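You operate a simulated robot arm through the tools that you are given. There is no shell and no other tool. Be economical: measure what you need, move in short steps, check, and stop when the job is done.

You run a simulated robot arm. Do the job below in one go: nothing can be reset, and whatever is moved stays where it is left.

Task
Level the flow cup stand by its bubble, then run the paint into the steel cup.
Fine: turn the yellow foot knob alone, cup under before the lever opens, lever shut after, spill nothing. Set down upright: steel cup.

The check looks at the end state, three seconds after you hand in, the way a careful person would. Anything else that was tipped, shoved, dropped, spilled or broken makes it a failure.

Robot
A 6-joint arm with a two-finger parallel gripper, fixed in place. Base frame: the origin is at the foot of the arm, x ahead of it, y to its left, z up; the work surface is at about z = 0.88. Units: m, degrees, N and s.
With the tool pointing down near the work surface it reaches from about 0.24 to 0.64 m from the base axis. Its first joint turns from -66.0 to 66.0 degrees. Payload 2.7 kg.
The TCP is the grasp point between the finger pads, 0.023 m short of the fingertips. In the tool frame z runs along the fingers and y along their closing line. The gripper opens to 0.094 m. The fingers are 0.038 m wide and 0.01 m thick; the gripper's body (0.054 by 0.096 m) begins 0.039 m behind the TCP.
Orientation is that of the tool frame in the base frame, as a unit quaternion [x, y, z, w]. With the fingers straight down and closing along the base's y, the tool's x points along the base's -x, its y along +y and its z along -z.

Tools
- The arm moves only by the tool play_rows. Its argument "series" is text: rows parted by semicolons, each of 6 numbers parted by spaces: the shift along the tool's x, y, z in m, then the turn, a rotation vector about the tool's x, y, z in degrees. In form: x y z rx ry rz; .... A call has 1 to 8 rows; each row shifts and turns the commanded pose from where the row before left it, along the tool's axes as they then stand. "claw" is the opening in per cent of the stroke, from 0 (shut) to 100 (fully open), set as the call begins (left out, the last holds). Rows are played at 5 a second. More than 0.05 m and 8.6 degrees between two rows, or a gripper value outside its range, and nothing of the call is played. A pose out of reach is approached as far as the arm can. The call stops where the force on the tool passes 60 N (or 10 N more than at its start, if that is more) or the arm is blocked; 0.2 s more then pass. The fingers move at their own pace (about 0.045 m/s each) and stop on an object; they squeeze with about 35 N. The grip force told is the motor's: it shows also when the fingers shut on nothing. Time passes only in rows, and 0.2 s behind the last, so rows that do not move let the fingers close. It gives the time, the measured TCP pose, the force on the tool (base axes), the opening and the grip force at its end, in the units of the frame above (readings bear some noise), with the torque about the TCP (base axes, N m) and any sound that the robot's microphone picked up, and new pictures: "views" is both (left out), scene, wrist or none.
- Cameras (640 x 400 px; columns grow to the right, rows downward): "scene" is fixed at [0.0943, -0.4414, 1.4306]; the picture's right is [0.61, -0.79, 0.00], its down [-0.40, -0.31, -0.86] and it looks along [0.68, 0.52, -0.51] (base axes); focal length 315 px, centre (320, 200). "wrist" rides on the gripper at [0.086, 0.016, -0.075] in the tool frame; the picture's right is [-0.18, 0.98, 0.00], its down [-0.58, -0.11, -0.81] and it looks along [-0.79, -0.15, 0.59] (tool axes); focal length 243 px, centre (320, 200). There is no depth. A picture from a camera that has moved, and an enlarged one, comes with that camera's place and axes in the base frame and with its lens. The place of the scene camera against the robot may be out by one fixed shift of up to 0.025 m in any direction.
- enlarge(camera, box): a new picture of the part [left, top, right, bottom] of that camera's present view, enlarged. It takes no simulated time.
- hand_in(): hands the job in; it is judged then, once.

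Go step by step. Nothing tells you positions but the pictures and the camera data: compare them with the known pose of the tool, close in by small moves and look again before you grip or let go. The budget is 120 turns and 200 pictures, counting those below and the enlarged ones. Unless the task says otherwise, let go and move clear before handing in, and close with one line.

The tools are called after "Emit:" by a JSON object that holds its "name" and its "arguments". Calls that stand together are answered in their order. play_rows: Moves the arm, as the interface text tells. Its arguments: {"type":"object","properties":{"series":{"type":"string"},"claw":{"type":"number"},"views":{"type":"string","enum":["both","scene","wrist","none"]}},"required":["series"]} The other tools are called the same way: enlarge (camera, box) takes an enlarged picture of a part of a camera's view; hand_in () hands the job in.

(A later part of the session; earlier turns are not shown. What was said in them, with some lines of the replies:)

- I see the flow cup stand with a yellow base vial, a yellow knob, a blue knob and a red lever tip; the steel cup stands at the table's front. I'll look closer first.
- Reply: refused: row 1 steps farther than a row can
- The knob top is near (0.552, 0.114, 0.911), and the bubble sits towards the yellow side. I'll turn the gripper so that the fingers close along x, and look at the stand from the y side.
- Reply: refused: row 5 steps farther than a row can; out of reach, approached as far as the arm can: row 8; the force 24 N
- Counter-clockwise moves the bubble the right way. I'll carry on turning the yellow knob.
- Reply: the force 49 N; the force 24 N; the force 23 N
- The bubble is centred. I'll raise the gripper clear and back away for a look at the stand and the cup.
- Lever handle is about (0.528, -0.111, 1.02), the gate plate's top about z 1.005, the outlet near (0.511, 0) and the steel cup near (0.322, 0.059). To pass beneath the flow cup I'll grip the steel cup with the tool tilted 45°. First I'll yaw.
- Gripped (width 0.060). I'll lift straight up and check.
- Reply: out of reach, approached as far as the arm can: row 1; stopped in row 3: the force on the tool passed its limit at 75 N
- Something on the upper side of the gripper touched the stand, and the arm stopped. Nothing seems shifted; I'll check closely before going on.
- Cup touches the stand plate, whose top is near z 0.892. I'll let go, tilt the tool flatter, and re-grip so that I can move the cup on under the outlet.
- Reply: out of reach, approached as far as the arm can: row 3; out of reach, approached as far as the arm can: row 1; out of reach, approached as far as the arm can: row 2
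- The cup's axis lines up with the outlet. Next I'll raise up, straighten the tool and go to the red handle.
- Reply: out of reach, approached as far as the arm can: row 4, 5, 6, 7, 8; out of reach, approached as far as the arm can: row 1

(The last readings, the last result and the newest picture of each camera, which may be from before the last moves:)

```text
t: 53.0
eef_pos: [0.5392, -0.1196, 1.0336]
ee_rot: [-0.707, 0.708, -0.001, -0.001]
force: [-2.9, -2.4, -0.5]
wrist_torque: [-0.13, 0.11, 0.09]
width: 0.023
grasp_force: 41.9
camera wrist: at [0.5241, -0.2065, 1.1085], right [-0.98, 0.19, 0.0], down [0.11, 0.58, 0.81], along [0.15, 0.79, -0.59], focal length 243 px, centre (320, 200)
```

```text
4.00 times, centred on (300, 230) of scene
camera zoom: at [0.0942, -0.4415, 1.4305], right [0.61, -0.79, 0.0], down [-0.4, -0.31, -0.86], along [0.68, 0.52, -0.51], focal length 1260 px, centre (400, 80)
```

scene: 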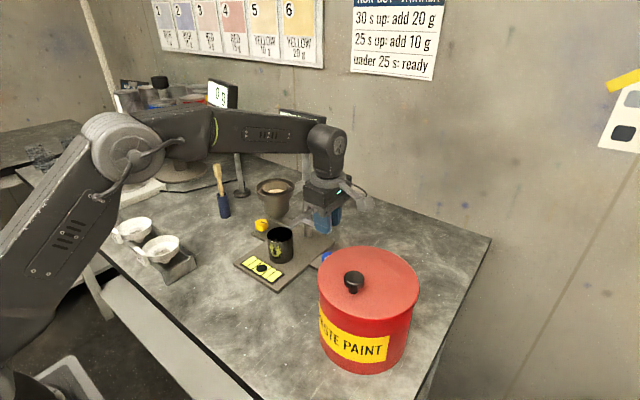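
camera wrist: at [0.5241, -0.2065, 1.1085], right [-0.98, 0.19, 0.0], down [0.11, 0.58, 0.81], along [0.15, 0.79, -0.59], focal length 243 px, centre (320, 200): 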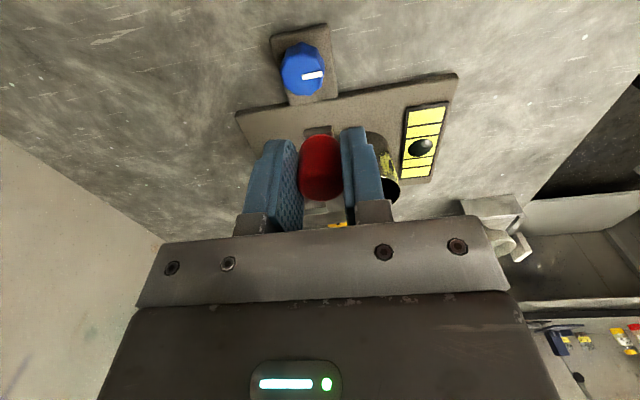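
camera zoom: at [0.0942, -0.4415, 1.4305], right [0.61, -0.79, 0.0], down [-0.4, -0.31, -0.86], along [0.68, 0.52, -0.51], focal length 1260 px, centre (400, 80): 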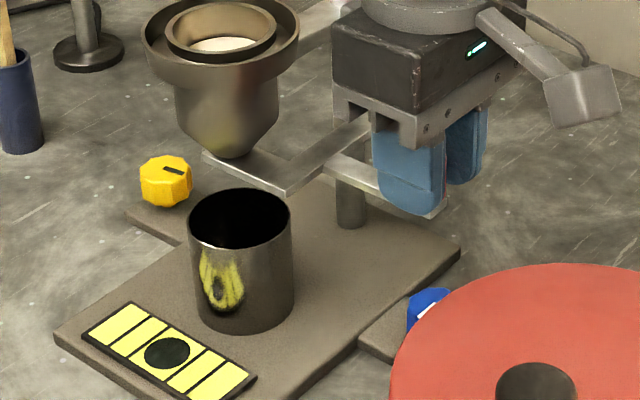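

Handle gripped, lever still shut, cup beneath. I'll probe with a gentle pull towards -y.

Emit:
{"name": "play_rows", "arguments": {"series": "0.003 0 0 0 0 0; 0 0 0 0 0 0", "views": "none"}}

Emit:
{"name": "enlarge", "arguments": {"camera": "scene", "box": [250, 180, 350, 280]}}

```text
t: 53.6
eef_pos: [0.5412, -0.1209, 1.0352]
ee_rot: [0.707, -0.707, 0.0, -0.002]
force: [2.4, 10.3, 0.2]
wrist_torque: [-0.18, 0.16, 0.29]
width: 0.023
grasp_force: 44.8
```

```text
4.00 times, centred on (300, 230) of scene
camera zoom: at [0.0944, -0.4411, 1.4307], right [0.61, -0.79, 0.0], down [-0.4, -0.31, -0.86], along [0.68, 0.52, -0.51], focal length 1260 px, centre (400, 80)
```

zoom: 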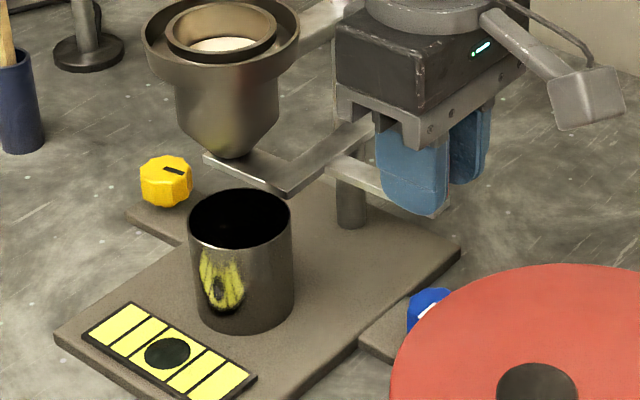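

The lever turns about the post, anticlockwise. I'll follow the arc in small steps.

Emit:
{"name": "play_rows", "arguments": {"series": "0.0056 -0.0083 0 0 0 -4; 0.0056 -0.0083 0 0 0 -4; 0 0 0 0 0 0", "views": "wrist"}}

Emit:
{"name": "enlarge", "arguments": {"camera": "scene", "box": [250, 100, 350, 280]}}

```text
t: 54.4
eef_pos: [0.5575, -0.1315, 1.0349]
ee_rot: [0.755, -0.656, 0.001, -0.001]
force: [7.6, 19.7, 3.9]
wrist_torque: [0.43, 0.08, 0.03]
width: 0.0233
grasp_force: 44.6
camera wrist: at [0.5552, -0.2193, 1.1083], right [-1.0, 0.04, 0.0], down [0.02, 0.59, 0.81], along [0.04, 0.81, -0.59], focal length 243 px, centre (320, 200)
```

wrist: 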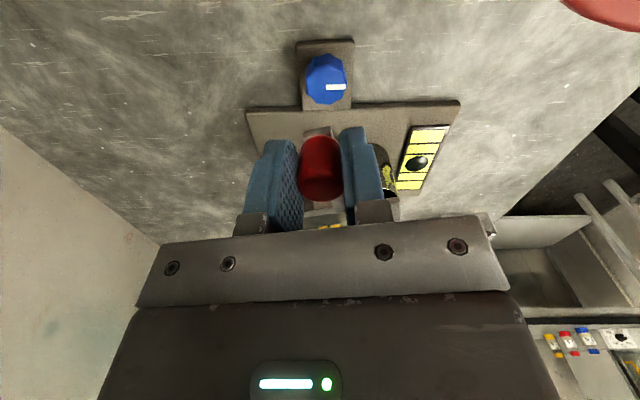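

```text
2.22 times, centred on (300, 190) of scene
camera zoom: at [0.0945, -0.4408, 1.4307], right [0.61, -0.79, 0.0], down [-0.4, -0.31, -0.86], along [0.68, 0.52, -0.51], focal length 700 px, centre (364, 222)
```

zoom: 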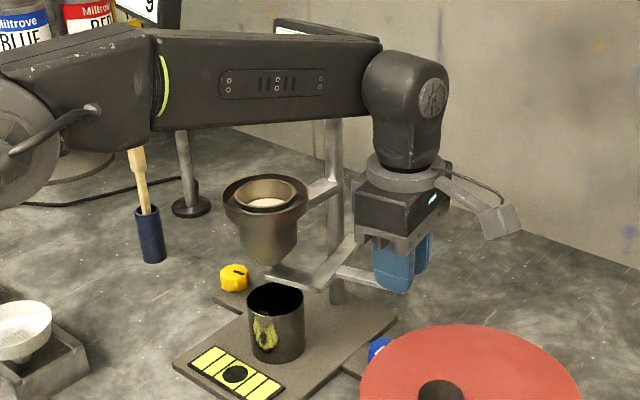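

Emit:
{"name": "play_rows", "arguments": {"series": "-0.0012 -0.0008 0 0 0 0; 0.0052 -0.0085 0 0 0 -4; 0.0052 -0.0085 0 0 0 -4; 0 0 0 0 0 0", "views": "none"}}

Emit:
{"name": "enlarge", "arguments": {"camera": "scene", "box": [250, 180, 350, 280]}}

```text
t: 55.4
eef_pos: [0.5766, -0.1367, 1.0339]
ee_rot: [0.799, -0.602, 0.0, 0.0]
force: [1.7, 19.3, 0.8]
wrist_torque: [-0.06, 0.11, 0.24]
width: 0.0232
grasp_force: 45.3
```

```text
4.00 times, centred on (300, 230) of scene
camera zoom: at [0.0944, -0.4408, 1.4308], right [0.61, -0.79, 0.0], down [-0.4, -0.31, -0.86], along [0.68, 0.52, -0.51], focal length 1260 px, centre (400, 80)
```

zoom: 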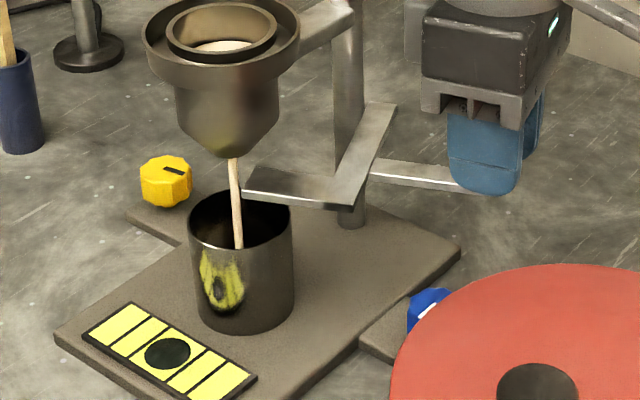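

Paint is running into the middle of the cup. I'll hold and wait.

Emit:
{"name": "play_rows", "arguments": {"series": "0 0 0 0 0 0; 0 0 0 0 0 0; 0 0 0 0 0 0; 0 0 0 0 0 0; 0 0 0 0 0 0; 0 0 0 0 0 0; 0 0 0 0 0 0; 0 0 0 0 0 0", "views": "none"}}

Emit:
{"name": "play_rows", "arguments": {"series": "0 0 0 0 0 0; 0 0 0 0 0 0; 0 0 0 0 0 0; 0 0 0 0 0 0; 0 0 0 0 0 0; 0 0 0 0 0 0; 0 0 0 0 0 0; 0 0 0 0 0 0", "views": "none"}}

Emit:
{"name": "play_rows", "arguments": {"series": "0 0 0 0 0 0; 0 0 0 0 0 0; 0 0 0 0 0 0; 0 0 0 0 0 0; 0 0 0 0 0 0; 0 0 0 0 0 0; 0 0 0 0 0 0; 0 0 0 0 0 0", "views": "none"}}

Emit:
{"name": "enlarge", "arguments": {"camera": "scene", "box": [250, 100, 350, 280]}}

```text
t: 57.2
eef_pos: [0.5764, -0.1372, 1.0348]
ee_rot: [0.799, -0.602, 0.001, 0.0]
force: [2.8, 19.3, -3.9]
wrist_torque: [0.09, 0.09, 0.08]
width: 0.0231
grasp_force: 44.8
```

```text
t: 59.0
eef_pos: [0.5761, -0.1386, 1.0341]
ee_rot: [0.798, -0.602, 0.0, -0.002]
force: [4.0, 18.7, -6.1]
wrist_torque: [0.01, 0.02, -0.07]
width: 0.0229
grasp_force: 45.1
```

```text
t: 60.8
eef_pos: [0.5768, -0.1385, 1.0344]
ee_rot: [0.798, -0.602, 0.0, -0.001]
force: [3.4, 18.6, -7.1]
wrist_torque: [0.05, 0.07, -0.04]
width: 0.0232
grasp_force: 45.0
```

```text
2.22 times, centred on (300, 190) of scene
camera zoom: at [0.0946, -0.4409, 1.4307], right [0.61, -0.79, 0.0], down [-0.4, -0.31, -0.86], along [0.68, 0.52, -0.51], focal length 700 px, centre (364, 222)
```

zoom: 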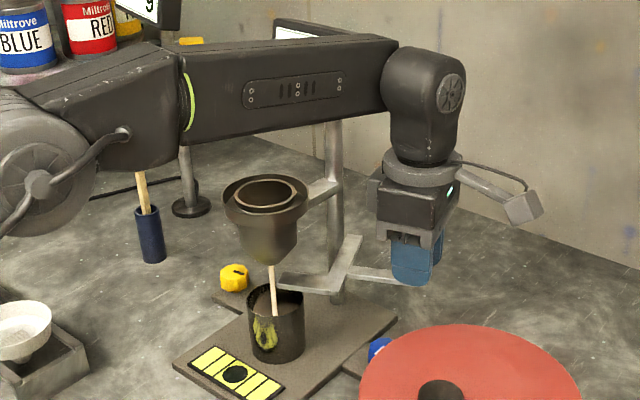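

Emit:
{"name": "play_rows", "arguments": {"series": "0 0 0 0 0 0; 0 0 0 0 0 0; 0 0 0 0 0 0; 0 0 0 0 0 0; 0 0 0 0 0 0; 0 0 0 0 0 0; 0 0 0 0 0 0; 0 0 0 0 0 0", "views": "none"}}

Emit:
{"name": "play_rows", "arguments": {"series": "0 0 0 0 0 0; 0 0 0 0 0 0; 0 0 0 0 0 0; 0 0 0 0 0 0; 0 0 0 0 0 0; 0 0 0 0 0 0; 0 0 0 0 0 0; 0 0 0 0 0 0", "views": "none"}}

Emit:
{"name": "enlarge", "arguments": {"camera": "scene", "box": [250, 170, 330, 280]}}

Emit:
{"name": "play_rows", "arguments": {"series": "0 0 0 0 0 0; 0 0 0 0 0 0; 0 0 0 0 0 0; 0 0 0 0 0 0; 0 0 0 0 0 0; 0 0 0 0 0 0; 0 0 0 0 0 0; 0 0 0 0 0 0", "views": "none"}}

Emit:
{"name": "play_rows", "arguments": {"series": "0 0 0 0 0 0; 0 0 0 0 0 0; 0 0 0 0 0 0; 0 0 0 0 0 0; 0 0 0 0 0 0; 0 0 0 0 0 0; 0 0 0 0 0 0; 0 0 0 0 0 0", "views": "none"}}

Emit:
{"name": "enlarge", "arguments": {"camera": "scene", "box": [250, 170, 330, 280]}}

```text
t: 62.6
eef_pos: [0.5764, -0.1377, 1.0341]
ee_rot: [0.799, -0.602, 0.0, -0.001]
force: [3.3, 18.2, -5.8]
wrist_torque: [0.1, 0.09, -0.06]
width: 0.0231
grasp_force: 45.4
```

```text
t: 64.4
eef_pos: [0.5766, -0.1378, 1.0342]
ee_rot: [0.798, -0.602, -0.001, -0.001]
force: [4.2, 18.7, -7.4]
wrist_torque: [0.11, 0.04, -0.04]
width: 0.0229
grasp_force: 45.2
```

```text
3.64 times, centred on (290, 225) of scene
camera zoom: at [0.0946, -0.4409, 1.4307], right [0.61, -0.79, 0.0], down [-0.4, -0.31, -0.86], along [0.68, 0.52, -0.51], focal length 1145 px, centre (429, 109)
```

zoom: 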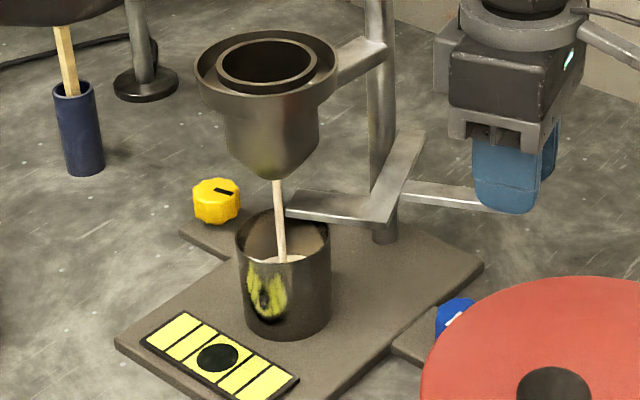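

```text
t: 66.2
eef_pos: [0.5765, -0.1375, 1.0344]
ee_rot: [0.798, -0.602, -0.001, -0.001]
force: [4.6, 18.2, -6.4]
wrist_torque: [0.13, 0.09, -0.06]
width: 0.0234
grasp_force: 44.9
```

```text
t: 68.0
eef_pos: [0.5773, -0.1364, 1.0343]
ee_rot: [0.799, -0.602, -0.001, -0.001]
force: [3.6, 17.6, -5.6]
wrist_torque: [0.16, 0.07, -0.04]
width: 0.0231
grasp_force: 45.1
```

```text
3.64 times, centred on (290, 225) of scene
camera zoom: at [0.0946, -0.4409, 1.4307], right [0.61, -0.79, 0.0], down [-0.4, -0.31, -0.86], along [0.68, 0.52, -0.51], focal length 1145 px, centre (429, 109)
```

zoom: 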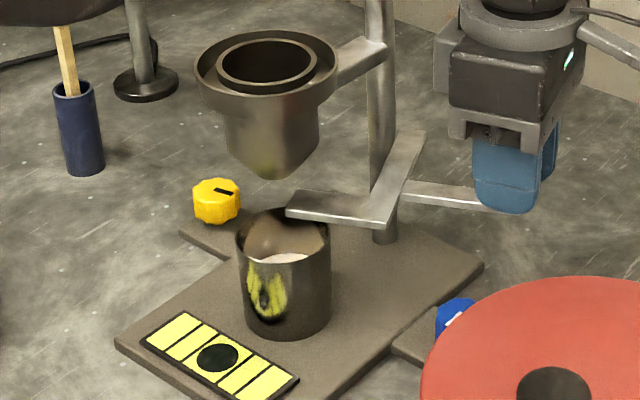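

The flow has ended and the cup holds the paint. I'll shut the lever by going back along the arc.

Emit:
{"name": "play_rows", "arguments": {"series": "-0.0065 0.0076 0 0 0 4; -0.0058 0.0081 0 0 0 4; 0 0 0 0 0 0", "views": "none"}}

Emit:
{"name": "play_rows", "arguments": {"series": "-0.0056 0.0083 0 0 0 4; -0.005 0.0075 0 0 0 4; 0 0 0 0 0 0", "views": "none"}}

Emit:
{"name": "enlarge", "arguments": {"camera": "scene", "box": [250, 170, 350, 280]}}

```text
t: 68.8
eef_pos: [0.5576, -0.1323, 1.0341]
ee_rot: [0.754, -0.657, 0.001, 0.0]
force: [7.4, 3.3, -10.6]
wrist_torque: [0.74, -0.09, -0.51]
width: 0.0231
grasp_force: 44.9
```

```text
t: 69.6
eef_pos: [0.5394, -0.1229, 1.0352]
ee_rot: [-0.706, 0.708, 0.0, -0.002]
force: [1.3, -5.8, -7.2]
wrist_torque: [-0.51, -0.06, -0.36]
width: 0.0228
grasp_force: 45.2
```

```text
3.64 times, centred on (300, 225) of scene
camera zoom: at [0.0944, -0.4416, 1.4305], right [0.61, -0.79, 0.0], down [-0.4, -0.31, -0.86], along [0.68, 0.52, -0.51], focal length 1145 px, centre (393, 109)
```

zoom: 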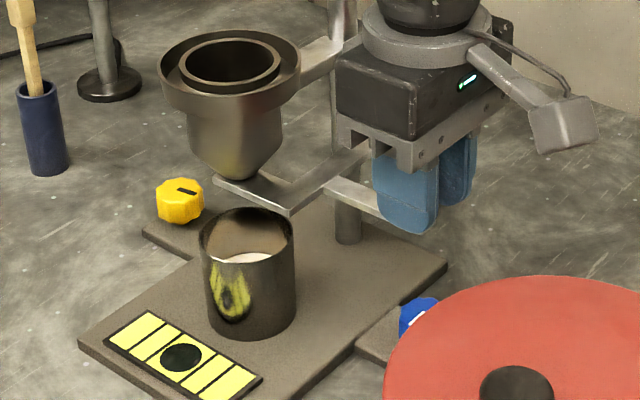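

Emit:
{"name": "play_rows", "arguments": {"series": "-0.0017 0.0025 0 0 0 1; 0 0 0 0 0 0; -0.001 0.0015 0 0 0 0; 0 0 0 0 0 0", "views": "none"}}

Emit:
{"name": "enlarge", "arguments": {"camera": "scene", "box": [250, 180, 350, 280]}}

```text
t: 70.6
eef_pos: [0.5376, -0.1201, 1.0336]
ee_rot: [-0.7, 0.714, -0.002, -0.001]
force: [-0.4, -19.6, -5.6]
wrist_torque: [-0.2, -0.03, -0.16]
width: 0.0231
grasp_force: 45.1
```

```text
4.00 times, centred on (300, 230) of scene
camera zoom: at [0.0944, -0.442, 1.4303], right [0.61, -0.79, 0.0], down [-0.4, -0.31, -0.86], along [0.68, 0.52, -0.51], focal length 1260 px, centre (400, 80)
```

zoom: 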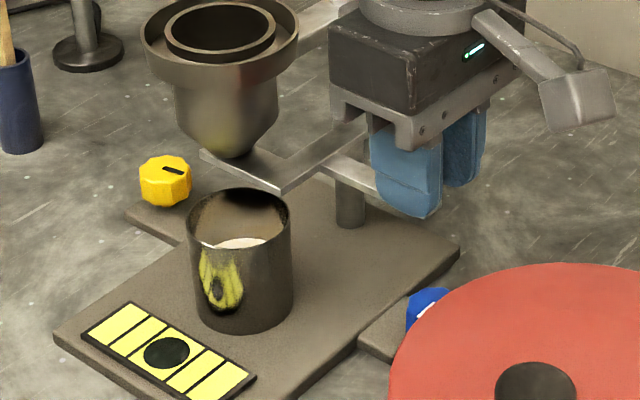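

Emit:
{"name": "play_rows", "arguments": {"series": "0 0 0 0 0 0; 0 0 0 0 0 0; 0 0 0 0 0 0; 0 0 -0.02 0 0 0; 0 0 -0.04 0 0 0; 0 0 -0.04 0 0 0", "claw": 70, "views": "scene"}}

Emit:
{"name": "play_rows", "arguments": {"series": "0 0.04 0 0 0 0; 0 0.04 0 0 0 0; 0 0.04 0 0 0 0; 0 0.04 0 0 0 0"}}

Emit:
{"name": "enlarge", "arguments": {"camera": "scene", "box": [240, 100, 340, 300]}}

Emit:
{"name": "enlarge", "arguments": {"camera": "scene", "box": [230, 190, 330, 290]}}

```text
t: 72.0
eef_pos: [0.5353, -0.1181, 1.1377]
ee_rot: [-0.7, 0.714, -0.001, 0.001]
force: [-0.3, 0.7, 0.4]
wrist_torque: [0.01, -0.01, 0.01]
width: 0.0659
grasp_force: 0.3
```

scene: 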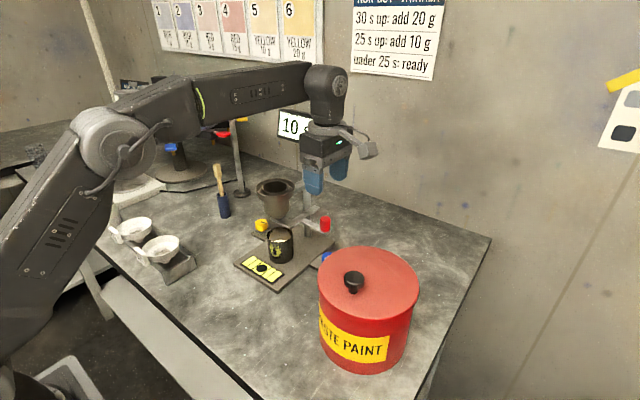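

```text
t: 73.0
eef_pos: [0.377, -0.1168, 1.1381]
ee_rot: [-0.701, 0.713, -0.001, 0.001]
force: [-0.2, -0.1, 0.5]
wrist_torque: [0.03, 0.03, 0.02]
width: 0.0657
grasp_force: 0.1
camera wrist: at [0.3598, -0.2035, 1.2115], right [-0.98, 0.2, 0.0], down [0.12, 0.58, 0.81], along [0.16, 0.79, -0.59], focal length 243 px, centre (320, 200)
```

scene: 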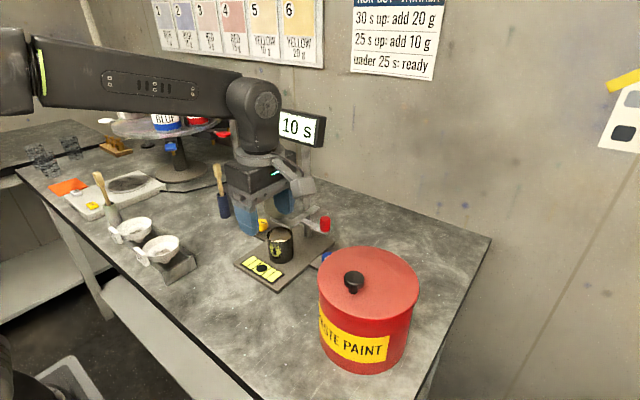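
wrist: 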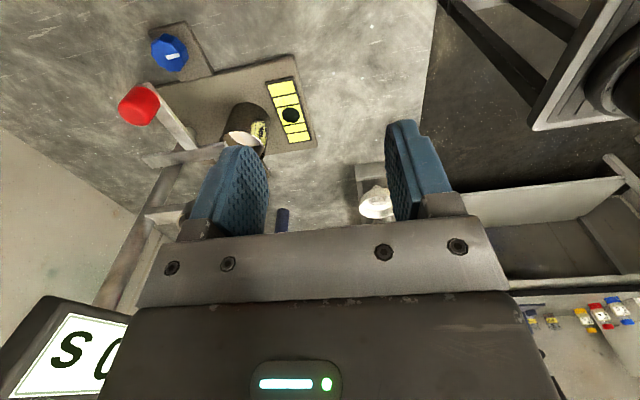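

```text
2.00 times, centred on (290, 200) of scene
camera zoom: at [0.0944, -0.4414, 1.4306], right [0.61, -0.79, 0.0], down [-0.4, -0.31, -0.86], along [0.68, 0.52, -0.51], focal length 630 px, centre (380, 200)
```

zoom: 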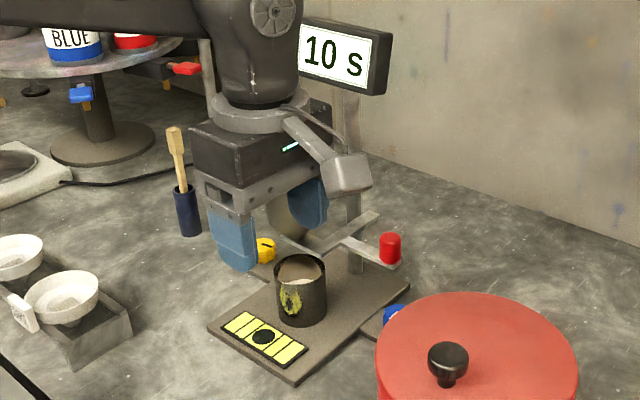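

```text
4.00 times, centred on (280, 240) of scene
camera zoom: at [0.0944, -0.4414, 1.4306], right [0.61, -0.79, 0.0], down [-0.4, -0.31, -0.86], along [0.68, 0.52, -0.51], focal length 1260 px, centre (480, 40)
```

zoom: 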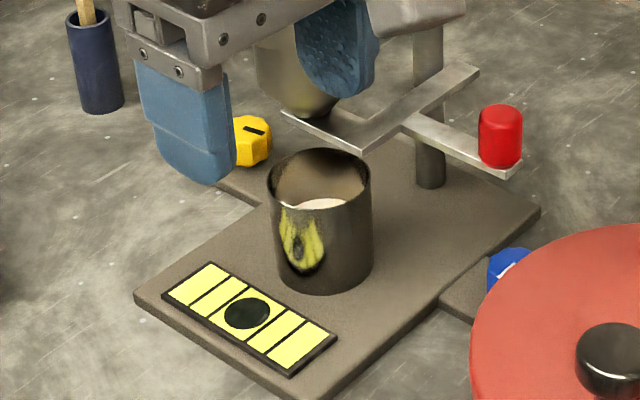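

The bubble is centred, the lever is shut, and the cup stands upright with the paint, with no spill to be seen. The gripper is clear, so I'm handing in.

Emit:
{"name": "hand_in", "arguments": {}}

```text
The job is handed in.
```

The stand is level by its bubble, turned with the yellow knob only. The paint is in the steel cup, which stands upright on the stand under the outlet. The lever is shut, and I saw no spill. The gripper touched the stand once while I was placing the cup, but I saw no shift and the bubble stayed centred.
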